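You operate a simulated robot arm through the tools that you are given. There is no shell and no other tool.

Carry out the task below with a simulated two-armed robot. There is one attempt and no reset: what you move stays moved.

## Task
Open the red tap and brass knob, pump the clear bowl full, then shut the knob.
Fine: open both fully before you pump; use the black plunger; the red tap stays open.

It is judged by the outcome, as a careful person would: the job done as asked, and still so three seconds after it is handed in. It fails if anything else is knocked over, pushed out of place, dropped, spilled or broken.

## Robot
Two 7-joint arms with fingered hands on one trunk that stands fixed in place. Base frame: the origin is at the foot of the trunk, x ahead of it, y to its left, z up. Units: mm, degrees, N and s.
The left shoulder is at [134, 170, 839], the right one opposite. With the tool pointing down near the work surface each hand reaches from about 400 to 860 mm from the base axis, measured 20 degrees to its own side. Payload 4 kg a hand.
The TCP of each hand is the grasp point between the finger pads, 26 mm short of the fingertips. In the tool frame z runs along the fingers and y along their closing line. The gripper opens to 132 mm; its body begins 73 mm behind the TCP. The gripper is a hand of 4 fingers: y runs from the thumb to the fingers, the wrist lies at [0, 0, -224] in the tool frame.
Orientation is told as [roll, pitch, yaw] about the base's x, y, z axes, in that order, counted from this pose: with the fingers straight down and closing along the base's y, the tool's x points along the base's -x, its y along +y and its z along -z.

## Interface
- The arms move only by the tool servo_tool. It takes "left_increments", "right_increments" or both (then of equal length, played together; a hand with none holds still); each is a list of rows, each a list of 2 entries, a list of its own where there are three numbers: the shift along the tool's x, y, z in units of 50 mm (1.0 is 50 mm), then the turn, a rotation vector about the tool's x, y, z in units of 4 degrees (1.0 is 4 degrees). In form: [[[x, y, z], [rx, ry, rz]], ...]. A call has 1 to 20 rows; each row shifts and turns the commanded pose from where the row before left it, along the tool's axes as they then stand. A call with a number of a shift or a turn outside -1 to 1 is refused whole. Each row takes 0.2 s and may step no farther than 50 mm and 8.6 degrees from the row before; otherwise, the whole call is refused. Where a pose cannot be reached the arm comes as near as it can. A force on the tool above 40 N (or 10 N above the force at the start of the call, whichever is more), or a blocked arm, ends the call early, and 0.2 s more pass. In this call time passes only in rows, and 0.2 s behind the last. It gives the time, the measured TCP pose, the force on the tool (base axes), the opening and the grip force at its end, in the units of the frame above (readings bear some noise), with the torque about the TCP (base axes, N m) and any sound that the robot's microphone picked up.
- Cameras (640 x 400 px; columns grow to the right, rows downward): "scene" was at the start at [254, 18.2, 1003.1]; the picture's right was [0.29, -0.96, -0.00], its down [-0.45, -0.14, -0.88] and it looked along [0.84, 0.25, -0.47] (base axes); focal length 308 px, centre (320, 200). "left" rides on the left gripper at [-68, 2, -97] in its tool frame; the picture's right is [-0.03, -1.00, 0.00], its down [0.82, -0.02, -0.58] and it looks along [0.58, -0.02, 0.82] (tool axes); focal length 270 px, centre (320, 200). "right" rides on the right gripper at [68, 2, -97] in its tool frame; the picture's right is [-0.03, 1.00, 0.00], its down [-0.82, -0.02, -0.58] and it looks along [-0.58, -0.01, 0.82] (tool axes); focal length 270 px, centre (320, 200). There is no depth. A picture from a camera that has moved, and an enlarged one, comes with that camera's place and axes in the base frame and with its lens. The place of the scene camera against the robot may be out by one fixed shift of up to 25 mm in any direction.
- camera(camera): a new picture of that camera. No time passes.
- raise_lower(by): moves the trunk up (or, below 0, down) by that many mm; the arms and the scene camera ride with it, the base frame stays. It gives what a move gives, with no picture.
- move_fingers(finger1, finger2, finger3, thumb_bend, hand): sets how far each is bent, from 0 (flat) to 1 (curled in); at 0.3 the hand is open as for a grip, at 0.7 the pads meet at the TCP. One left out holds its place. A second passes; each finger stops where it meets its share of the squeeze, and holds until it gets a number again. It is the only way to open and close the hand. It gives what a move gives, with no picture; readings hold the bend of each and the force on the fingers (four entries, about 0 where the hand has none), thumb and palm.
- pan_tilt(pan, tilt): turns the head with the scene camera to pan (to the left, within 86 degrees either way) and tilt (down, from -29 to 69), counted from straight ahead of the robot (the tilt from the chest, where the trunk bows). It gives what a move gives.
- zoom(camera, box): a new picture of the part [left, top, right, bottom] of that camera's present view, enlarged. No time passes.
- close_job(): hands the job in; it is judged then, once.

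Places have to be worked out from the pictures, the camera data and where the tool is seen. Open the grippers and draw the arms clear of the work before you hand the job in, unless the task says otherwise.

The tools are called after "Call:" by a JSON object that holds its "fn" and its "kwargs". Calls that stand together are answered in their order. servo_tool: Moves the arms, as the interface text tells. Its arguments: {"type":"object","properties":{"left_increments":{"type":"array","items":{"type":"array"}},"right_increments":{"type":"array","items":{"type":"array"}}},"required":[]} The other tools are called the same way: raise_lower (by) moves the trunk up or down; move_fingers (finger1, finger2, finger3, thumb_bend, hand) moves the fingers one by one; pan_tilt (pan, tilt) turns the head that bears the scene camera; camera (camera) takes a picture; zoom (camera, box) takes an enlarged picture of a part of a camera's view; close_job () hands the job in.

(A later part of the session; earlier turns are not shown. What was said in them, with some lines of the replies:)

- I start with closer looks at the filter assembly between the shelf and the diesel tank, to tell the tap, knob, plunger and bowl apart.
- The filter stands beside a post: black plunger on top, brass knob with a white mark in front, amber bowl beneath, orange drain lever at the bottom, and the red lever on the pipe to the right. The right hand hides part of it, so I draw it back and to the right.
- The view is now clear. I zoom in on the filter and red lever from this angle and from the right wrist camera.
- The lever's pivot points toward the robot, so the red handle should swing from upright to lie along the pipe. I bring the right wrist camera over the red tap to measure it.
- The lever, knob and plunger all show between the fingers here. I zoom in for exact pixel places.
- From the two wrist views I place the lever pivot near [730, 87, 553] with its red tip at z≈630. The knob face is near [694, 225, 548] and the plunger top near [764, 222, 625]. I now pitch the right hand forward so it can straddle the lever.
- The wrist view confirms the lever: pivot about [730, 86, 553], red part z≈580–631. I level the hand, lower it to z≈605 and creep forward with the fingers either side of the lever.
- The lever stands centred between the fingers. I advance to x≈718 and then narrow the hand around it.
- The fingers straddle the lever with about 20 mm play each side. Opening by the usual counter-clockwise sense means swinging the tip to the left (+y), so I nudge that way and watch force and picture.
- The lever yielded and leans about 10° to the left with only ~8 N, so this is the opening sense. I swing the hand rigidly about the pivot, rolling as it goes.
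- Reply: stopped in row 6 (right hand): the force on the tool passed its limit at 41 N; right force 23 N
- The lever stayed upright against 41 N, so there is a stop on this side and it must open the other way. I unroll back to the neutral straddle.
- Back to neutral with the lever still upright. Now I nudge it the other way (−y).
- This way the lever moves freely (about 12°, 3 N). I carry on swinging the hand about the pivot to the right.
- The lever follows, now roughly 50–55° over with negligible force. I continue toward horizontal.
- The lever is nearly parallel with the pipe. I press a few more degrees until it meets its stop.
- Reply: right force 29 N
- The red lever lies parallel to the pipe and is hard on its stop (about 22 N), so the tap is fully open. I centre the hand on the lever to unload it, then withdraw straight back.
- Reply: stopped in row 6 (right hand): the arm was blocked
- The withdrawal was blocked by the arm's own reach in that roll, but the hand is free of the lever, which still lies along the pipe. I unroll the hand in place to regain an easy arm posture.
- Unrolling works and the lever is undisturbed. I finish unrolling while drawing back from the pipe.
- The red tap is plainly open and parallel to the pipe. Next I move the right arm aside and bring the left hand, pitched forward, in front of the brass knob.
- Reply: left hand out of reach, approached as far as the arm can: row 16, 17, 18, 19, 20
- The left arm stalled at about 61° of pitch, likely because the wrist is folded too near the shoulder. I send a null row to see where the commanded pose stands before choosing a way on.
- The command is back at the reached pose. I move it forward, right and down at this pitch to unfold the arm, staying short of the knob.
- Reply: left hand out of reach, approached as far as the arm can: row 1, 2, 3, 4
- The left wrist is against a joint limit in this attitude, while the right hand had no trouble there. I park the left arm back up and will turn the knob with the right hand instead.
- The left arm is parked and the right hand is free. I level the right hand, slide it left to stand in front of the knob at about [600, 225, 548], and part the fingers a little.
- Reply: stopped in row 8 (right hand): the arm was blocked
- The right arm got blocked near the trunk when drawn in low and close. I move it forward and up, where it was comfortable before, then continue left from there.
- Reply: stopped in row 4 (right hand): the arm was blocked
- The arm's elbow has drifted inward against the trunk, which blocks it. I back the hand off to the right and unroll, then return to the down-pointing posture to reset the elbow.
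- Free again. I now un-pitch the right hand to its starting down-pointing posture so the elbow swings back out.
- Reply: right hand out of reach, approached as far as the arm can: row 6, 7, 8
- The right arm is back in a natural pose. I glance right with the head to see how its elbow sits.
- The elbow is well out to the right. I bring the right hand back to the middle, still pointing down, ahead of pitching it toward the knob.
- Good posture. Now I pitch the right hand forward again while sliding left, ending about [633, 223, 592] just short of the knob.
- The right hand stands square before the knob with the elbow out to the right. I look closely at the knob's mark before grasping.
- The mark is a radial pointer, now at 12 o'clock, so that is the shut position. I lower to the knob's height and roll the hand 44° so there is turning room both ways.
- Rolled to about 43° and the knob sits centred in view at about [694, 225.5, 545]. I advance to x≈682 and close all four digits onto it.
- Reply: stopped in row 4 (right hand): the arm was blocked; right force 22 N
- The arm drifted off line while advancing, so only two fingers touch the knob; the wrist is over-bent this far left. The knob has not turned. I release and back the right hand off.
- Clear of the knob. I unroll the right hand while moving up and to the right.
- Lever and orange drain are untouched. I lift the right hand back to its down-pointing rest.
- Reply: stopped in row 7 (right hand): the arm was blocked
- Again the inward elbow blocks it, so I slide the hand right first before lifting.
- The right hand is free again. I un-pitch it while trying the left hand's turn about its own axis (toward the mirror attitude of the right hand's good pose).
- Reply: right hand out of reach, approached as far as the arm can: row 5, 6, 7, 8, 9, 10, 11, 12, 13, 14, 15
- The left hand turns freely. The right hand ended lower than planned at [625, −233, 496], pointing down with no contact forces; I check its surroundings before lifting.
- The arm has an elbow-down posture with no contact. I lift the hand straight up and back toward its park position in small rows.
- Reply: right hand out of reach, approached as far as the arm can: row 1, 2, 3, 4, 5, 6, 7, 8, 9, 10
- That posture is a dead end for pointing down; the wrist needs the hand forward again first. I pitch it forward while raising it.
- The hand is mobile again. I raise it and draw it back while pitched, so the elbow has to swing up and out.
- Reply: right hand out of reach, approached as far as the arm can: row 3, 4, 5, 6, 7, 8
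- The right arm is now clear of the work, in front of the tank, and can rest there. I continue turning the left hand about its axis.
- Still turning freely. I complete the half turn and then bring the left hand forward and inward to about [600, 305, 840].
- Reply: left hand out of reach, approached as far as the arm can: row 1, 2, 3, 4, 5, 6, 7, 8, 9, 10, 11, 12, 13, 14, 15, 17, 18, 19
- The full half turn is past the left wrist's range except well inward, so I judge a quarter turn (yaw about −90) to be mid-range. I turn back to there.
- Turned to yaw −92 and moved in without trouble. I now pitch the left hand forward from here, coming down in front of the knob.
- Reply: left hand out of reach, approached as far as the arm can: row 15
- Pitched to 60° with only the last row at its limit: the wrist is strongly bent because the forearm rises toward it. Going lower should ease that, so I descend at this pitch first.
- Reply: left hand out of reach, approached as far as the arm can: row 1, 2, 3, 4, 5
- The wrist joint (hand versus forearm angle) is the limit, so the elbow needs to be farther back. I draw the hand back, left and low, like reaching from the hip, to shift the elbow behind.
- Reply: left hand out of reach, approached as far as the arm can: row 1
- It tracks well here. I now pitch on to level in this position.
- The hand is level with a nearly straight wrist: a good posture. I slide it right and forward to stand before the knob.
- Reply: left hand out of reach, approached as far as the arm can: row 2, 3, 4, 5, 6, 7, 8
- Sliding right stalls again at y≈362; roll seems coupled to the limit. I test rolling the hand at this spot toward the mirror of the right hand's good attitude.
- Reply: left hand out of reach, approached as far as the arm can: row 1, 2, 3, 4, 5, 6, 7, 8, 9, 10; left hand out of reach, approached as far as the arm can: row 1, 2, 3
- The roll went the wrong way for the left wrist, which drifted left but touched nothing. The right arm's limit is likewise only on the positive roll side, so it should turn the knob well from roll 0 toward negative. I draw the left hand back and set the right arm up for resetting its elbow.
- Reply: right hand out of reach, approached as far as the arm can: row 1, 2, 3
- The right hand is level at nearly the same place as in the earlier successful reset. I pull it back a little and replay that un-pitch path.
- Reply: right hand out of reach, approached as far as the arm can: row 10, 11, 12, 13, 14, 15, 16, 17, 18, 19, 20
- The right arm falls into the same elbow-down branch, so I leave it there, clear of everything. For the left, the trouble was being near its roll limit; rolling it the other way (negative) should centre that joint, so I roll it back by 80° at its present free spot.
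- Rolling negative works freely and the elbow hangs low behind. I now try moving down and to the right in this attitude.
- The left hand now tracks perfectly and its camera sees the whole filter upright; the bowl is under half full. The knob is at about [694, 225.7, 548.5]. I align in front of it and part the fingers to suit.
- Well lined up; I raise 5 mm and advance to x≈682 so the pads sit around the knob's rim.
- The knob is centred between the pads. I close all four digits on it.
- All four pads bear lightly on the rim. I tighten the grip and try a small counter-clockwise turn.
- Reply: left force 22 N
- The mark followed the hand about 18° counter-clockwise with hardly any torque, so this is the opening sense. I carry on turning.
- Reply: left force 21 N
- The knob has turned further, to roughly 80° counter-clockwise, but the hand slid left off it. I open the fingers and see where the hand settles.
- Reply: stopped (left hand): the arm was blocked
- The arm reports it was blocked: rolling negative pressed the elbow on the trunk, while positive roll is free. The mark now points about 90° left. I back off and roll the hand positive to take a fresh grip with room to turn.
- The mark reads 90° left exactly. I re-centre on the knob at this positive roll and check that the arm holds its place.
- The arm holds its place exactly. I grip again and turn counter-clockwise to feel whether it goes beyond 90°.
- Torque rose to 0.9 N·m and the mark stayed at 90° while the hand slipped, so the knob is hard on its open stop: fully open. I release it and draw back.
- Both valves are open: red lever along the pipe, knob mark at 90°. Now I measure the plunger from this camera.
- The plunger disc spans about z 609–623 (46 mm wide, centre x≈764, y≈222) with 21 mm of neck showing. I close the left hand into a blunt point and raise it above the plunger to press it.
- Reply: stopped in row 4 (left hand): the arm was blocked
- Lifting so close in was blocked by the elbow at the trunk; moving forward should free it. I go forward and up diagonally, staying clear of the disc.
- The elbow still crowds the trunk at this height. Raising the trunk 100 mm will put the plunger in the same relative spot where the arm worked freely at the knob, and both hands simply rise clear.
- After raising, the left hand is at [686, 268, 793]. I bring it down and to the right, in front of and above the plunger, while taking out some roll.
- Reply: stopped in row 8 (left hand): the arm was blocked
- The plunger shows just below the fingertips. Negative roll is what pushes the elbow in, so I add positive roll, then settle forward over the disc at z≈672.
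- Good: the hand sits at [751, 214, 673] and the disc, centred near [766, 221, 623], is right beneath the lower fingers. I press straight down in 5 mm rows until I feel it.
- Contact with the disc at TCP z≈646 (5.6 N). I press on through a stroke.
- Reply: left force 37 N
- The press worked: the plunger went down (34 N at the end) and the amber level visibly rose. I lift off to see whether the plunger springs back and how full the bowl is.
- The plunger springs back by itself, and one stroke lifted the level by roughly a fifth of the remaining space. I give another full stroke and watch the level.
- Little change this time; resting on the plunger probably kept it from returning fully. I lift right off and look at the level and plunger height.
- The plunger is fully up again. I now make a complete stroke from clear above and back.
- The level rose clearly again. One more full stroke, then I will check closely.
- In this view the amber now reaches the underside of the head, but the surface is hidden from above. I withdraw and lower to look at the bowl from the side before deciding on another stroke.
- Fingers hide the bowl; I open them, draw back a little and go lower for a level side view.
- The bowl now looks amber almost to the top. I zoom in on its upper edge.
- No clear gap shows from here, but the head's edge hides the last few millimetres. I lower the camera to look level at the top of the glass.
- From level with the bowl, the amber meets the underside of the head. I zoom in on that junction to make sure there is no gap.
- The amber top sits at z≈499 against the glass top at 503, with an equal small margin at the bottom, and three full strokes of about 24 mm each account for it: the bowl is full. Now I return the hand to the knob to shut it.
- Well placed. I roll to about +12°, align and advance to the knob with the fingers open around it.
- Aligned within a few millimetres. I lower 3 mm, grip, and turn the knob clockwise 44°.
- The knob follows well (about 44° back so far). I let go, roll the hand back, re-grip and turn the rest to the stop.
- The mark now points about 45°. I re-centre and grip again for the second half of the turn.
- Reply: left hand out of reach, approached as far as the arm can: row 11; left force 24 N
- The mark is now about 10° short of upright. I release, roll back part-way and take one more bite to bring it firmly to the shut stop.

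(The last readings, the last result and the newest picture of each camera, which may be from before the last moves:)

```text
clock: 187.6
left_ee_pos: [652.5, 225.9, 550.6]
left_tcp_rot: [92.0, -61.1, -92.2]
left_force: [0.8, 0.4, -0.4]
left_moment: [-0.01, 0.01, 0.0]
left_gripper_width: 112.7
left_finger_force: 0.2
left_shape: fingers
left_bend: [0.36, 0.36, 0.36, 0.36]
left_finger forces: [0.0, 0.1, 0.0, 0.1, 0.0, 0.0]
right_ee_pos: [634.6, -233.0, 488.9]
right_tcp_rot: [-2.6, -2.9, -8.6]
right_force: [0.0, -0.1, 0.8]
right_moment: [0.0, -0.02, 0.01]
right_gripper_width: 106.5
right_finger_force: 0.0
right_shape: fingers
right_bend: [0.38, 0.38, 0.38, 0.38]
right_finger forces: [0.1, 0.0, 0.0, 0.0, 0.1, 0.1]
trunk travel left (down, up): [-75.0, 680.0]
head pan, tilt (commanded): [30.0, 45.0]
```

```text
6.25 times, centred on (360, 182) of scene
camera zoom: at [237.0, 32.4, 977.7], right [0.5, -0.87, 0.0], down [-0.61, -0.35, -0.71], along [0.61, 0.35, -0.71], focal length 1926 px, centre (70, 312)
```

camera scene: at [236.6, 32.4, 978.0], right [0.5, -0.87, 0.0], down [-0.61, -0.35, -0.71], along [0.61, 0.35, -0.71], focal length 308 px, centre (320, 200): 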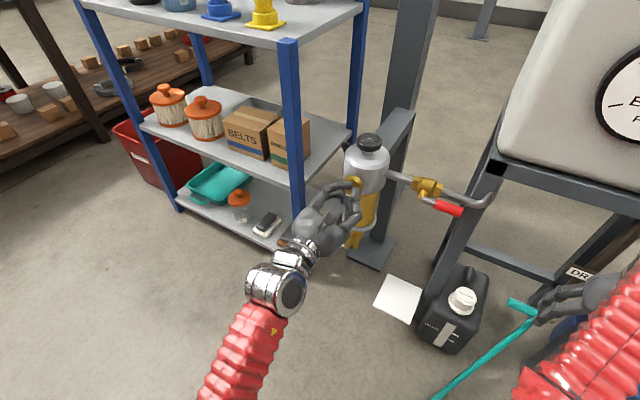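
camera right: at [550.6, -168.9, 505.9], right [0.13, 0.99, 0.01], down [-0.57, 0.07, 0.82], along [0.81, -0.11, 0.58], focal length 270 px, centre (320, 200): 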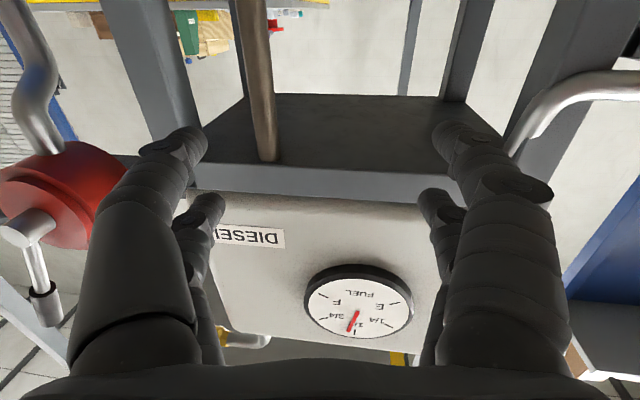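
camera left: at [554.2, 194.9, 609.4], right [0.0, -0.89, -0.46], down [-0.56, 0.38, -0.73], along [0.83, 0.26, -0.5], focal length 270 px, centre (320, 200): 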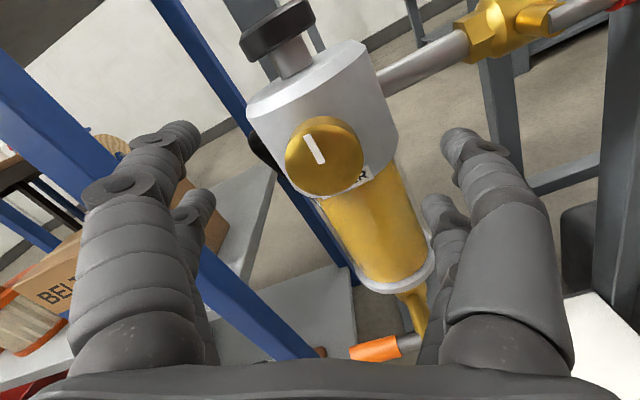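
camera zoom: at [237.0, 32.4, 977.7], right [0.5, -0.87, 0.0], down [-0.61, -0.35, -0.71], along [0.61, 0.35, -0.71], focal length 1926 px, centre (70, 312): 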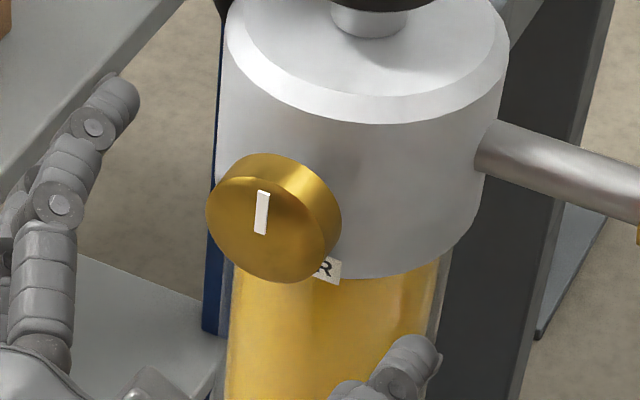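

The mark stands upright again (0° ± a few). To be sure it is hard shut, I take one more grip and feel for the stop.

Call:
{"fn": "servo_tool", "kwargs": {"left_increments": [[[-0.02, -0.03, 0.2], [0, 0, 0]], [[0, 0, 0.2], [0, 0, 0]], [[0, 0, 0.18], [0, 0, 0]]]}}

Call:
{"fn": "move_fingers", "kwargs": {"hand": "left", "finger1": 0.72, "finger2": 0.72, "finger3": 0.72, "thumb_bend": 0.72}}

Call:
{"fn": "servo_tool", "kwargs": {"left_increments": [[[0, 0, 0], [0, 0, 1]], [[0, 0, 0], [0, 0, 1]], [[0, 0, 0], [0, 0, 1]], [[0, 0, 0], [0, 0, 1]]]}}

Call:
{"fn": "zoom", "kwargs": {"camera": "scene", "box": [320, 150, 400, 214]}}

Call:
{"fn": "camera", "kwargs": {"camera": "left"}}

```text
clock: 188.4
left_ee_pos: [682.1, 222.9, 552.1]
left_tcp_rot: [92.3, -61.4, -92.4]
left_force: [-0.1, 0.1, -0.2]
left_moment: [0.0, 0.03, -0.01]
left_gripper_width: 112.7
left_finger_force: 0.1
left_shape: fingers
left_bend: [0.36, 0.36, 0.36, 0.36]
left_finger forces: [0.1, 0.0, 0.0, 0.1, 0.0, 0.0]
right_ee_pos: [634.2, -232.4, 488.2]
right_tcp_rot: [-2.6, -3.0, -8.7]
right_force: [0.1, 0.7, 0.1]
right_moment: [0.0, 0.02, -0.04]
right_gripper_width: 106.2
right_finger_force: 0.0
right_shape: fingers
right_bend: [0.38, 0.38, 0.38, 0.38]
right_finger forces: [0.0, 0.0, 0.0, 0.0, 0.0, 0.0]
trunk travel left (down, up): [-75.0, 680.0]
head pan, tilt (commanded): [30.0, 45.0]
```

```text
clock: 189.4
left_ee_pos: [682.0, 222.9, 551.8]
left_tcp_rot: [92.1, -61.2, -92.3]
left_force: [6.7, -2.0, -1.1]
left_moment: [-0.03, 0.03, -0.06]
left_gripper_width: 14.1
left_finger_force: 13.6
left_shape: fingers
left_bend: [0.68, 0.6, 0.59, 0.68]
left_finger forces: [4.5, 7.9, 7.9, 0.0, 6.4, 0.1]
right_ee_pos: [634.9, -233.5, 488.6]
right_tcp_rot: [-2.5, -2.9, -8.6]
right_force: [0.5, 0.0, 0.5]
right_moment: [0.0, -0.01, -0.01]
right_gripper_width: 106.4
right_finger_force: 0.1
right_shape: fingers
right_bend: [0.38, 0.38, 0.38, 0.38]
right_finger forces: [0.0, 0.0, 0.1, 0.0, 0.0, 0.0]
trunk travel left (down, up): [-75.0, 680.0]
head pan, tilt (commanded): [30.0, 45.0]
```

```text
clock: 190.4
left_ee_pos: [682.8, 223.7, 551.5]
left_tcp_rot: [91.3, -45.2, -91.4]
left_force: [8.8, -1.5, -0.9]
left_moment: [-0.55, 0.12, 0.04]
left_gripper_width: 11.0
left_finger_force: 22.0
left_shape: fingers
left_bend: [0.68, 0.62, 0.59, 0.68]
left_finger forces: [4.5, 15.2, 8.3, 0.1, 16.2, 0.0]
right_ee_pos: [635.0, -232.8, 489.6]
right_tcp_rot: [-2.6, -2.8, -8.6]
right_force: [-0.5, -0.6, 0.2]
right_moment: [0.02, 0.0, 0.0]
right_gripper_width: 106.6
right_finger_force: 0.0
right_shape: fingers
right_bend: [0.38, 0.38, 0.38, 0.38]
right_finger forces: [0.0, 0.0, 0.0, 0.0, 0.0, 0.1]
trunk travel left (down, up): [-75.0, 680.0]
head pan, tilt (commanded): [30.0, 45.0]
```

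```text
6.25 times, centred on (360, 182) of scene
camera zoom: at [237.6, 32.4, 977.6], right [0.5, -0.87, 0.0], down [-0.61, -0.35, -0.71], along [0.61, 0.35, -0.71], focal length 1926 px, centre (70, 312)
```

zoom: 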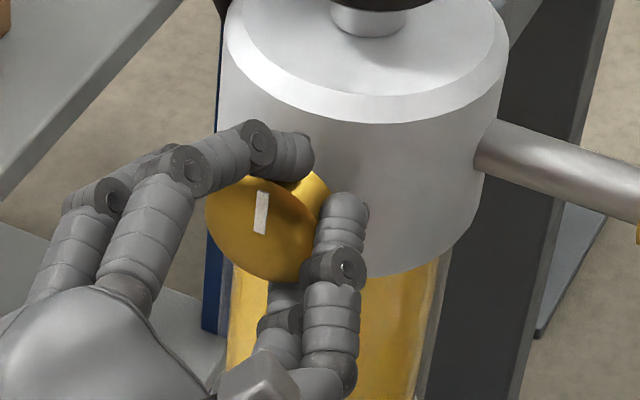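

```text
taken
camera left: at [583.9, 177.3, 599.4], right [0.01, -0.73, -0.69], down [-0.56, 0.56, -0.6], along [0.83, 0.39, -0.41], focal length 270 px, centre (320, 200)
```

left: 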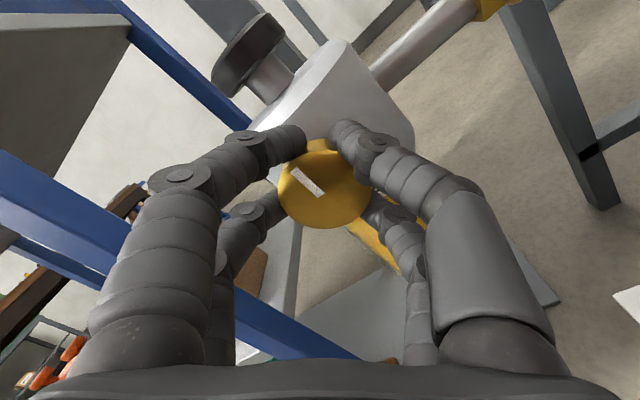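

Torque rises against the stop (0.55 N·m) and the mark stays upright: the knob is shut. I open the fingers and draw the hand back.

Call:
{"fn": "move_fingers", "kwargs": {"hand": "left", "finger1": 0.34, "finger2": 0.34, "finger3": 0.34, "thumb_bend": 0.34}}

Call:
{"fn": "servo_tool", "kwargs": {"left_increments": [[[0, 0, -0.4], [0, 0, 0]], [[0, 0, -0.5], [0, 0, 0]], [[0, 0, -0.5], [0, 0, 0]]]}}

Call:
{"fn": "camera", "kwargs": {"camera": "left"}}

Call:
{"fn": "zoom", "kwargs": {"camera": "scene", "box": [320, 120, 480, 264]}}

```text
clock: 191.4
left_ee_pos: [681.9, 223.6, 551.2]
left_tcp_rot: [91.5, -45.2, -91.5]
left_force: [0.9, -0.5, 0.0]
left_moment: [-0.03, 0.02, 0.0]
left_gripper_width: 119.3
left_finger_force: 0.0
left_shape: fingers
left_bend: [0.34, 0.34, 0.34, 0.34]
left_finger forces: [0.0, 0.0, 0.1, 0.0, 0.0, 0.1]
right_ee_pos: [635.8, -232.8, 488.8]
right_tcp_rot: [-2.7, -2.9, -8.6]
right_force: [-0.1, 0.1, -0.1]
right_moment: [0.01, 0.0, -0.01]
right_gripper_width: 106.5
right_finger_force: 0.1
right_shape: fingers
right_bend: [0.38, 0.38, 0.38, 0.38]
right_finger forces: [0.0, 0.0, 0.0, 0.0, 0.1, 0.1]
trunk travel left (down, up): [-75.0, 680.0]
head pan, tilt (commanded): [30.0, 45.0]
```

```text
clock: 192.2
left_ee_pos: [612.5, 224.2, 550.4]
left_tcp_rot: [91.4, -45.2, -91.4]
left_force: [-0.4, -0.8, 0.0]
left_moment: [-0.01, -0.02, 0.02]
left_gripper_width: 119.7
left_finger_force: 0.1
left_shape: fingers
left_bend: [0.34, 0.34, 0.34, 0.34]
left_finger forces: [0.0, 0.0, 0.1, 0.0, 0.0, 0.0]
right_ee_pos: [636.3, -232.8, 488.3]
right_tcp_rot: [-2.7, -3.0, -8.6]
right_force: [0.0, 0.9, -0.1]
right_moment: [0.03, -0.02, 0.0]
right_gripper_width: 106.4
right_finger_force: 0.1
right_shape: fingers
right_bend: [0.38, 0.38, 0.38, 0.38]
right_finger forces: [0.1, 0.0, 0.0, 0.0, 0.0, 0.1]
trunk travel left (down, up): [-75.0, 680.0]
head pan, tilt (commanded): [30.0, 45.0]
```

```text
taken
camera left: at [514.3, 178.2, 598.1], right [0.01, -0.73, -0.69], down [-0.56, 0.56, -0.6], along [0.83, 0.39, -0.41], focal length 270 px, centre (320, 200)
```

left: 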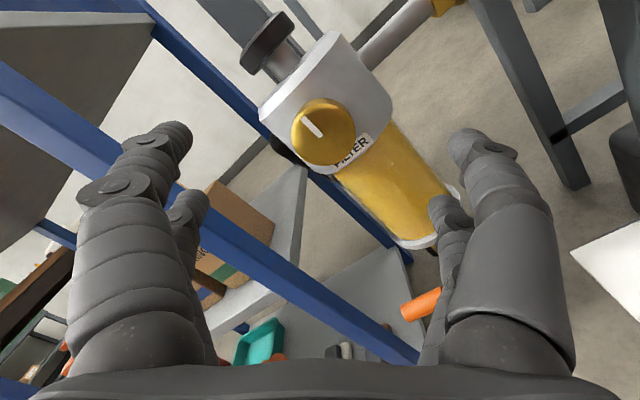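

```text
2.78 times, centred on (400, 192) of scene
camera zoom: at [237.1, 32.4, 977.7], right [0.5, -0.87, 0.0], down [-0.61, -0.35, -0.71], along [0.61, 0.35, -0.71], focal length 856 px, centre (98, 222)
```

zoom: 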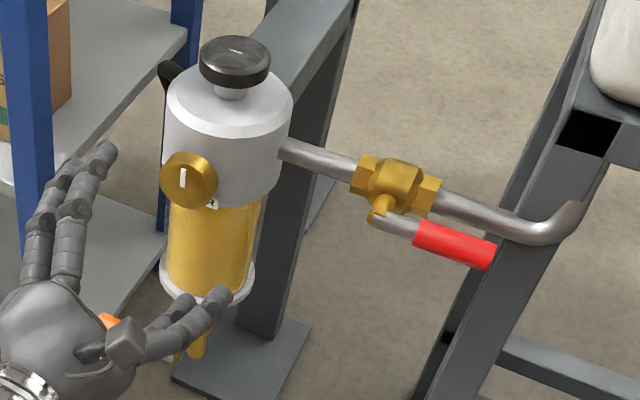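

Knob upright (shut), red lever still open, bowl full. I draw the left hand away to the left and back, and open both hands.

Call:
{"fn": "servo_tool", "kwargs": {"left_increments": [[[0, 0, -0.4], [0, 0, 0]], [[0.3, 0.49, -0.3], [0, 0, 0]], [[0.3, 0.49, -0.3], [0, 0, 0]], [[0.3, 0.49, -0.3], [0, 0, 0]], [[0.3, 0.49, -0.3], [0, 0, 0]], [[0.3, 0.49, -0.2], [0, 0, 0]]]}}

Call:
{"fn": "move_fingers", "kwargs": {"hand": "left", "finger1": 0.3, "finger2": 0.3, "finger3": 0.3, "thumb_bend": 0.3}}

Call:
{"fn": "move_fingers", "kwargs": {"hand": "right", "finger1": 0.3, "finger2": 0.3, "finger3": 0.3, "thumb_bend": 0.3}}

Call:
{"fn": "pan_tilt", "kwargs": {"pan": 14, "tilt": 40}}

Call:
{"fn": "camera", "kwargs": {"camera": "scene"}}

Call:
{"fn": "zoom", "kwargs": {"camera": "scene", "box": [240, 150, 420, 300]}}

Call:
{"fn": "camera", "kwargs": {"camera": "left"}}

Call:
{"fn": "camera", "kwargs": {"camera": "right"}}

```text
clock: 193.6
left_ee_pos: [519.3, 364.6, 579.9]
left_tcp_rot: [91.5, -45.2, -91.5]
left_force: [-0.3, 0.6, 0.5]
left_moment: [0.01, -0.02, 0.01]
left_gripper_width: 119.3
left_finger_force: 0.1
left_shape: fingers
left_bend: [0.34, 0.34, 0.34, 0.34]
left_finger forces: [0.0, 0.0, 0.1, 0.0, 0.0, 0.0]
right_ee_pos: [635.4, -232.4, 489.2]
right_tcp_rot: [-2.6, -3.0, -8.6]
right_force: [-0.6, 0.0, 0.6]
right_moment: [0.01, 0.02, -0.01]
right_gripper_width: 106.3
right_finger_force: 0.1
right_shape: fingers
right_bend: [0.38, 0.38, 0.38, 0.38]
right_finger forces: [0.0, 0.1, 0.0, 0.1, 0.0, 0.0]
trunk travel left (down, up): [-75.0, 680.0]
head pan, tilt (commanded): [30.0, 45.0]
```

```text
clock: 194.6
left_ee_pos: [520.4, 363.3, 579.4]
left_tcp_rot: [91.6, -45.2, -91.5]
left_force: [-0.2, 0.0, 0.0]
left_moment: [-0.02, 0.02, 0.02]
left_gripper_width: 132.4
left_finger_force: 0.0
left_shape: fingers
left_bend: [0.3, 0.3, 0.3, 0.3]
left_finger forces: [0.0, 0.0, 0.0, 0.0, 0.0, 0.1]
right_ee_pos: [635.1, -233.3, 489.6]
right_tcp_rot: [-2.6, -2.9, -8.6]
right_force: [0.0, -0.7, -0.2]
right_moment: [-0.03, 0.04, 0.04]
right_gripper_width: 106.2
right_finger_force: 0.1
right_shape: fingers
right_bend: [0.38, 0.38, 0.38, 0.38]
right_finger forces: [0.0, 0.1, 0.1, 0.0, 0.0, 0.0]
trunk travel left (down, up): [-75.0, 680.0]
head pan, tilt (commanded): [30.0, 45.0]
```

```text
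clock: 195.6
left_ee_pos: [520.9, 365.4, 580.3]
left_tcp_rot: [91.3, -45.2, -91.5]
left_force: [-0.6, -0.3, 0.3]
left_moment: [0.01, -0.04, -0.01]
left_gripper_width: 132.3
left_finger_force: 0.0
left_shape: fingers
left_bend: [0.3, 0.3, 0.3, 0.3]
left_finger forces: [0.0, 0.0, 0.1, 0.1, 0.0, 0.1]
right_ee_pos: [634.2, -233.5, 488.9]
right_tcp_rot: [-2.6, -2.9, -8.7]
right_force: [1.0, 0.1, -0.7]
right_moment: [0.01, -0.01, 0.03]
right_gripper_width: 132.4
right_finger_force: 0.1
right_shape: fingers
right_bend: [0.3, 0.3, 0.3, 0.3]
right_finger forces: [0.0, 0.0, 0.0, 0.0, 0.1, 0.0]
trunk travel left (down, up): [-75.0, 680.0]
head pan, tilt (commanded): [30.0, 45.0]
```

```text
clock: 196.4
left_ee_pos: [520.2, 366.1, 581.1]
left_tcp_rot: [91.4, -45.2, -91.5]
left_force: [-0.4, -0.1, 0.0]
left_moment: [-0.02, -0.05, 0.01]
left_gripper_width: 132.6
left_finger_force: 0.0
left_shape: fingers
left_bend: [0.3, 0.3, 0.3, 0.3]
left_finger forces: [0.1, 0.1, 0.0, 0.0, 0.1, 0.0]
right_ee_pos: [635.5, -233.8, 489.7]
right_tcp_rot: [-2.6, -2.9, -8.6]
right_force: [0.3, -1.1, -0.3]
right_moment: [0.02, 0.04, 0.02]
right_gripper_width: 132.7
right_finger_force: 0.0
right_shape: fingers
right_bend: [0.3, 0.3, 0.3, 0.3]
right_finger forces: [0.1, 0.0, 0.0, 0.1, 0.1, 0.0]
trunk travel left (down, up): [-75.0, 680.0]
head pan, tilt (commanded): [14.0, 40.0]
```

```text
taken
camera scene: at [248.9, 12.4, 985.0], right [0.24, -0.97, 0.0], down [-0.62, -0.16, -0.77], along [0.74, 0.19, -0.64], focal length 308 px, centre (320, 200)
```

scene: 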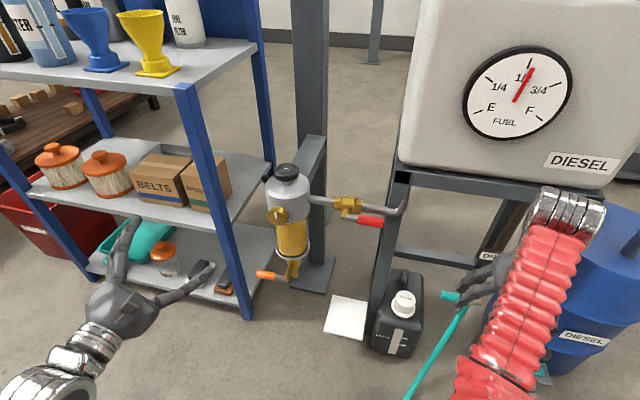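

```text
2.67 times, centred on (330, 225) of scene
camera zoom: at [248.9, 12.4, 985.0], right [0.24, -0.97, 0.0], down [-0.62, -0.16, -0.77], along [0.74, 0.19, -0.64], focal length 822 px, centre (293, 133)
```

zoom: 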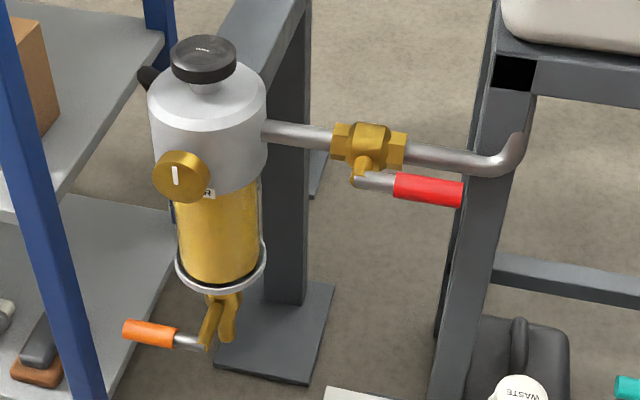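

```text
taken
camera left: at [422.7, 318.5, 628.6], right [0.01, -0.73, -0.69], down [-0.56, 0.56, -0.6], along [0.83, 0.39, -0.41], focal length 270 px, centre (320, 200)
```

left: 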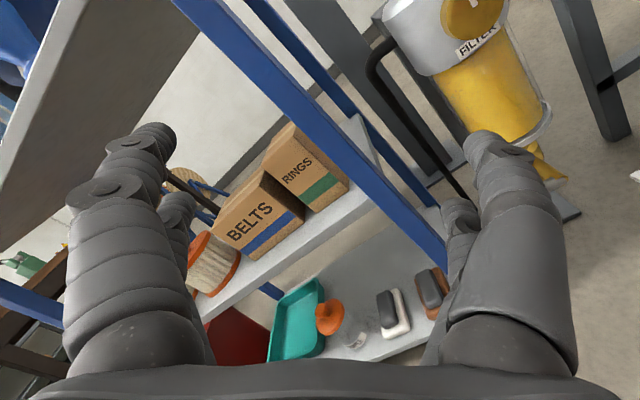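

```text
taken
camera right: at [564.7, -216.5, 582.4], right [0.18, 0.98, -0.04], down [0.78, -0.11, 0.62], along [0.6, -0.14, -0.78], focal length 270 px, centre (320, 200)
```

right: 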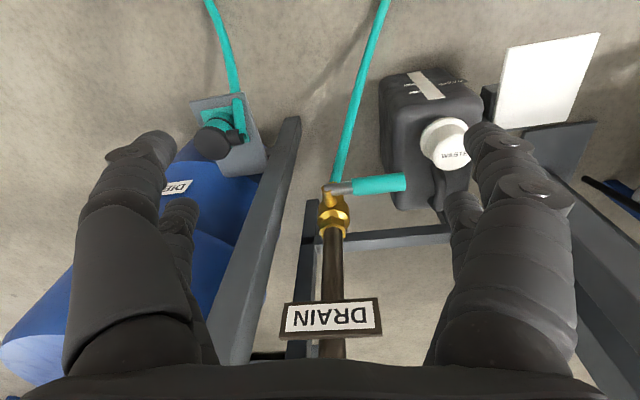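

Final check: the red lever lies along the pipe (open), the knob mark is upright as at the start (shut), and the bowl is amber to the top. The drain levers and everything around are untouched, and both hands are open and clear, so I hand the job in.

Call:
{"fn": "close_job", "kwargs": {}}

```text
The job is handed in.
```

The job is done and handed in: the red tap is open, the bowl is full, and the brass knob is shut again. The last pictures show nothing knocked over, moved or spilled.

- **Red tap:** It swings clockwise to open. I turned it until the handle lay along the pipe against its stop, and left it there. I first pushed it the wrong way; it did not move, even at 41 N.
- **Brass knob:** I opened it a quarter turn, counter-clockwise, to its stop before pumping. Afterwards I turned it back until its mark stood upright as at the start. A final check found it firm against the shut stop.
- **Bowl:** I gave the black plunger three full strokes and one partial one. The fuel now comes to within about 4 mm of the head, about the same small margin it has at the bottom. I took that as full and stopped, so as not to overfill it.

Both hands are open and clear of the filter and tap. The right hand is parked just in front of the tank stand, above the drain, and touches nothing.
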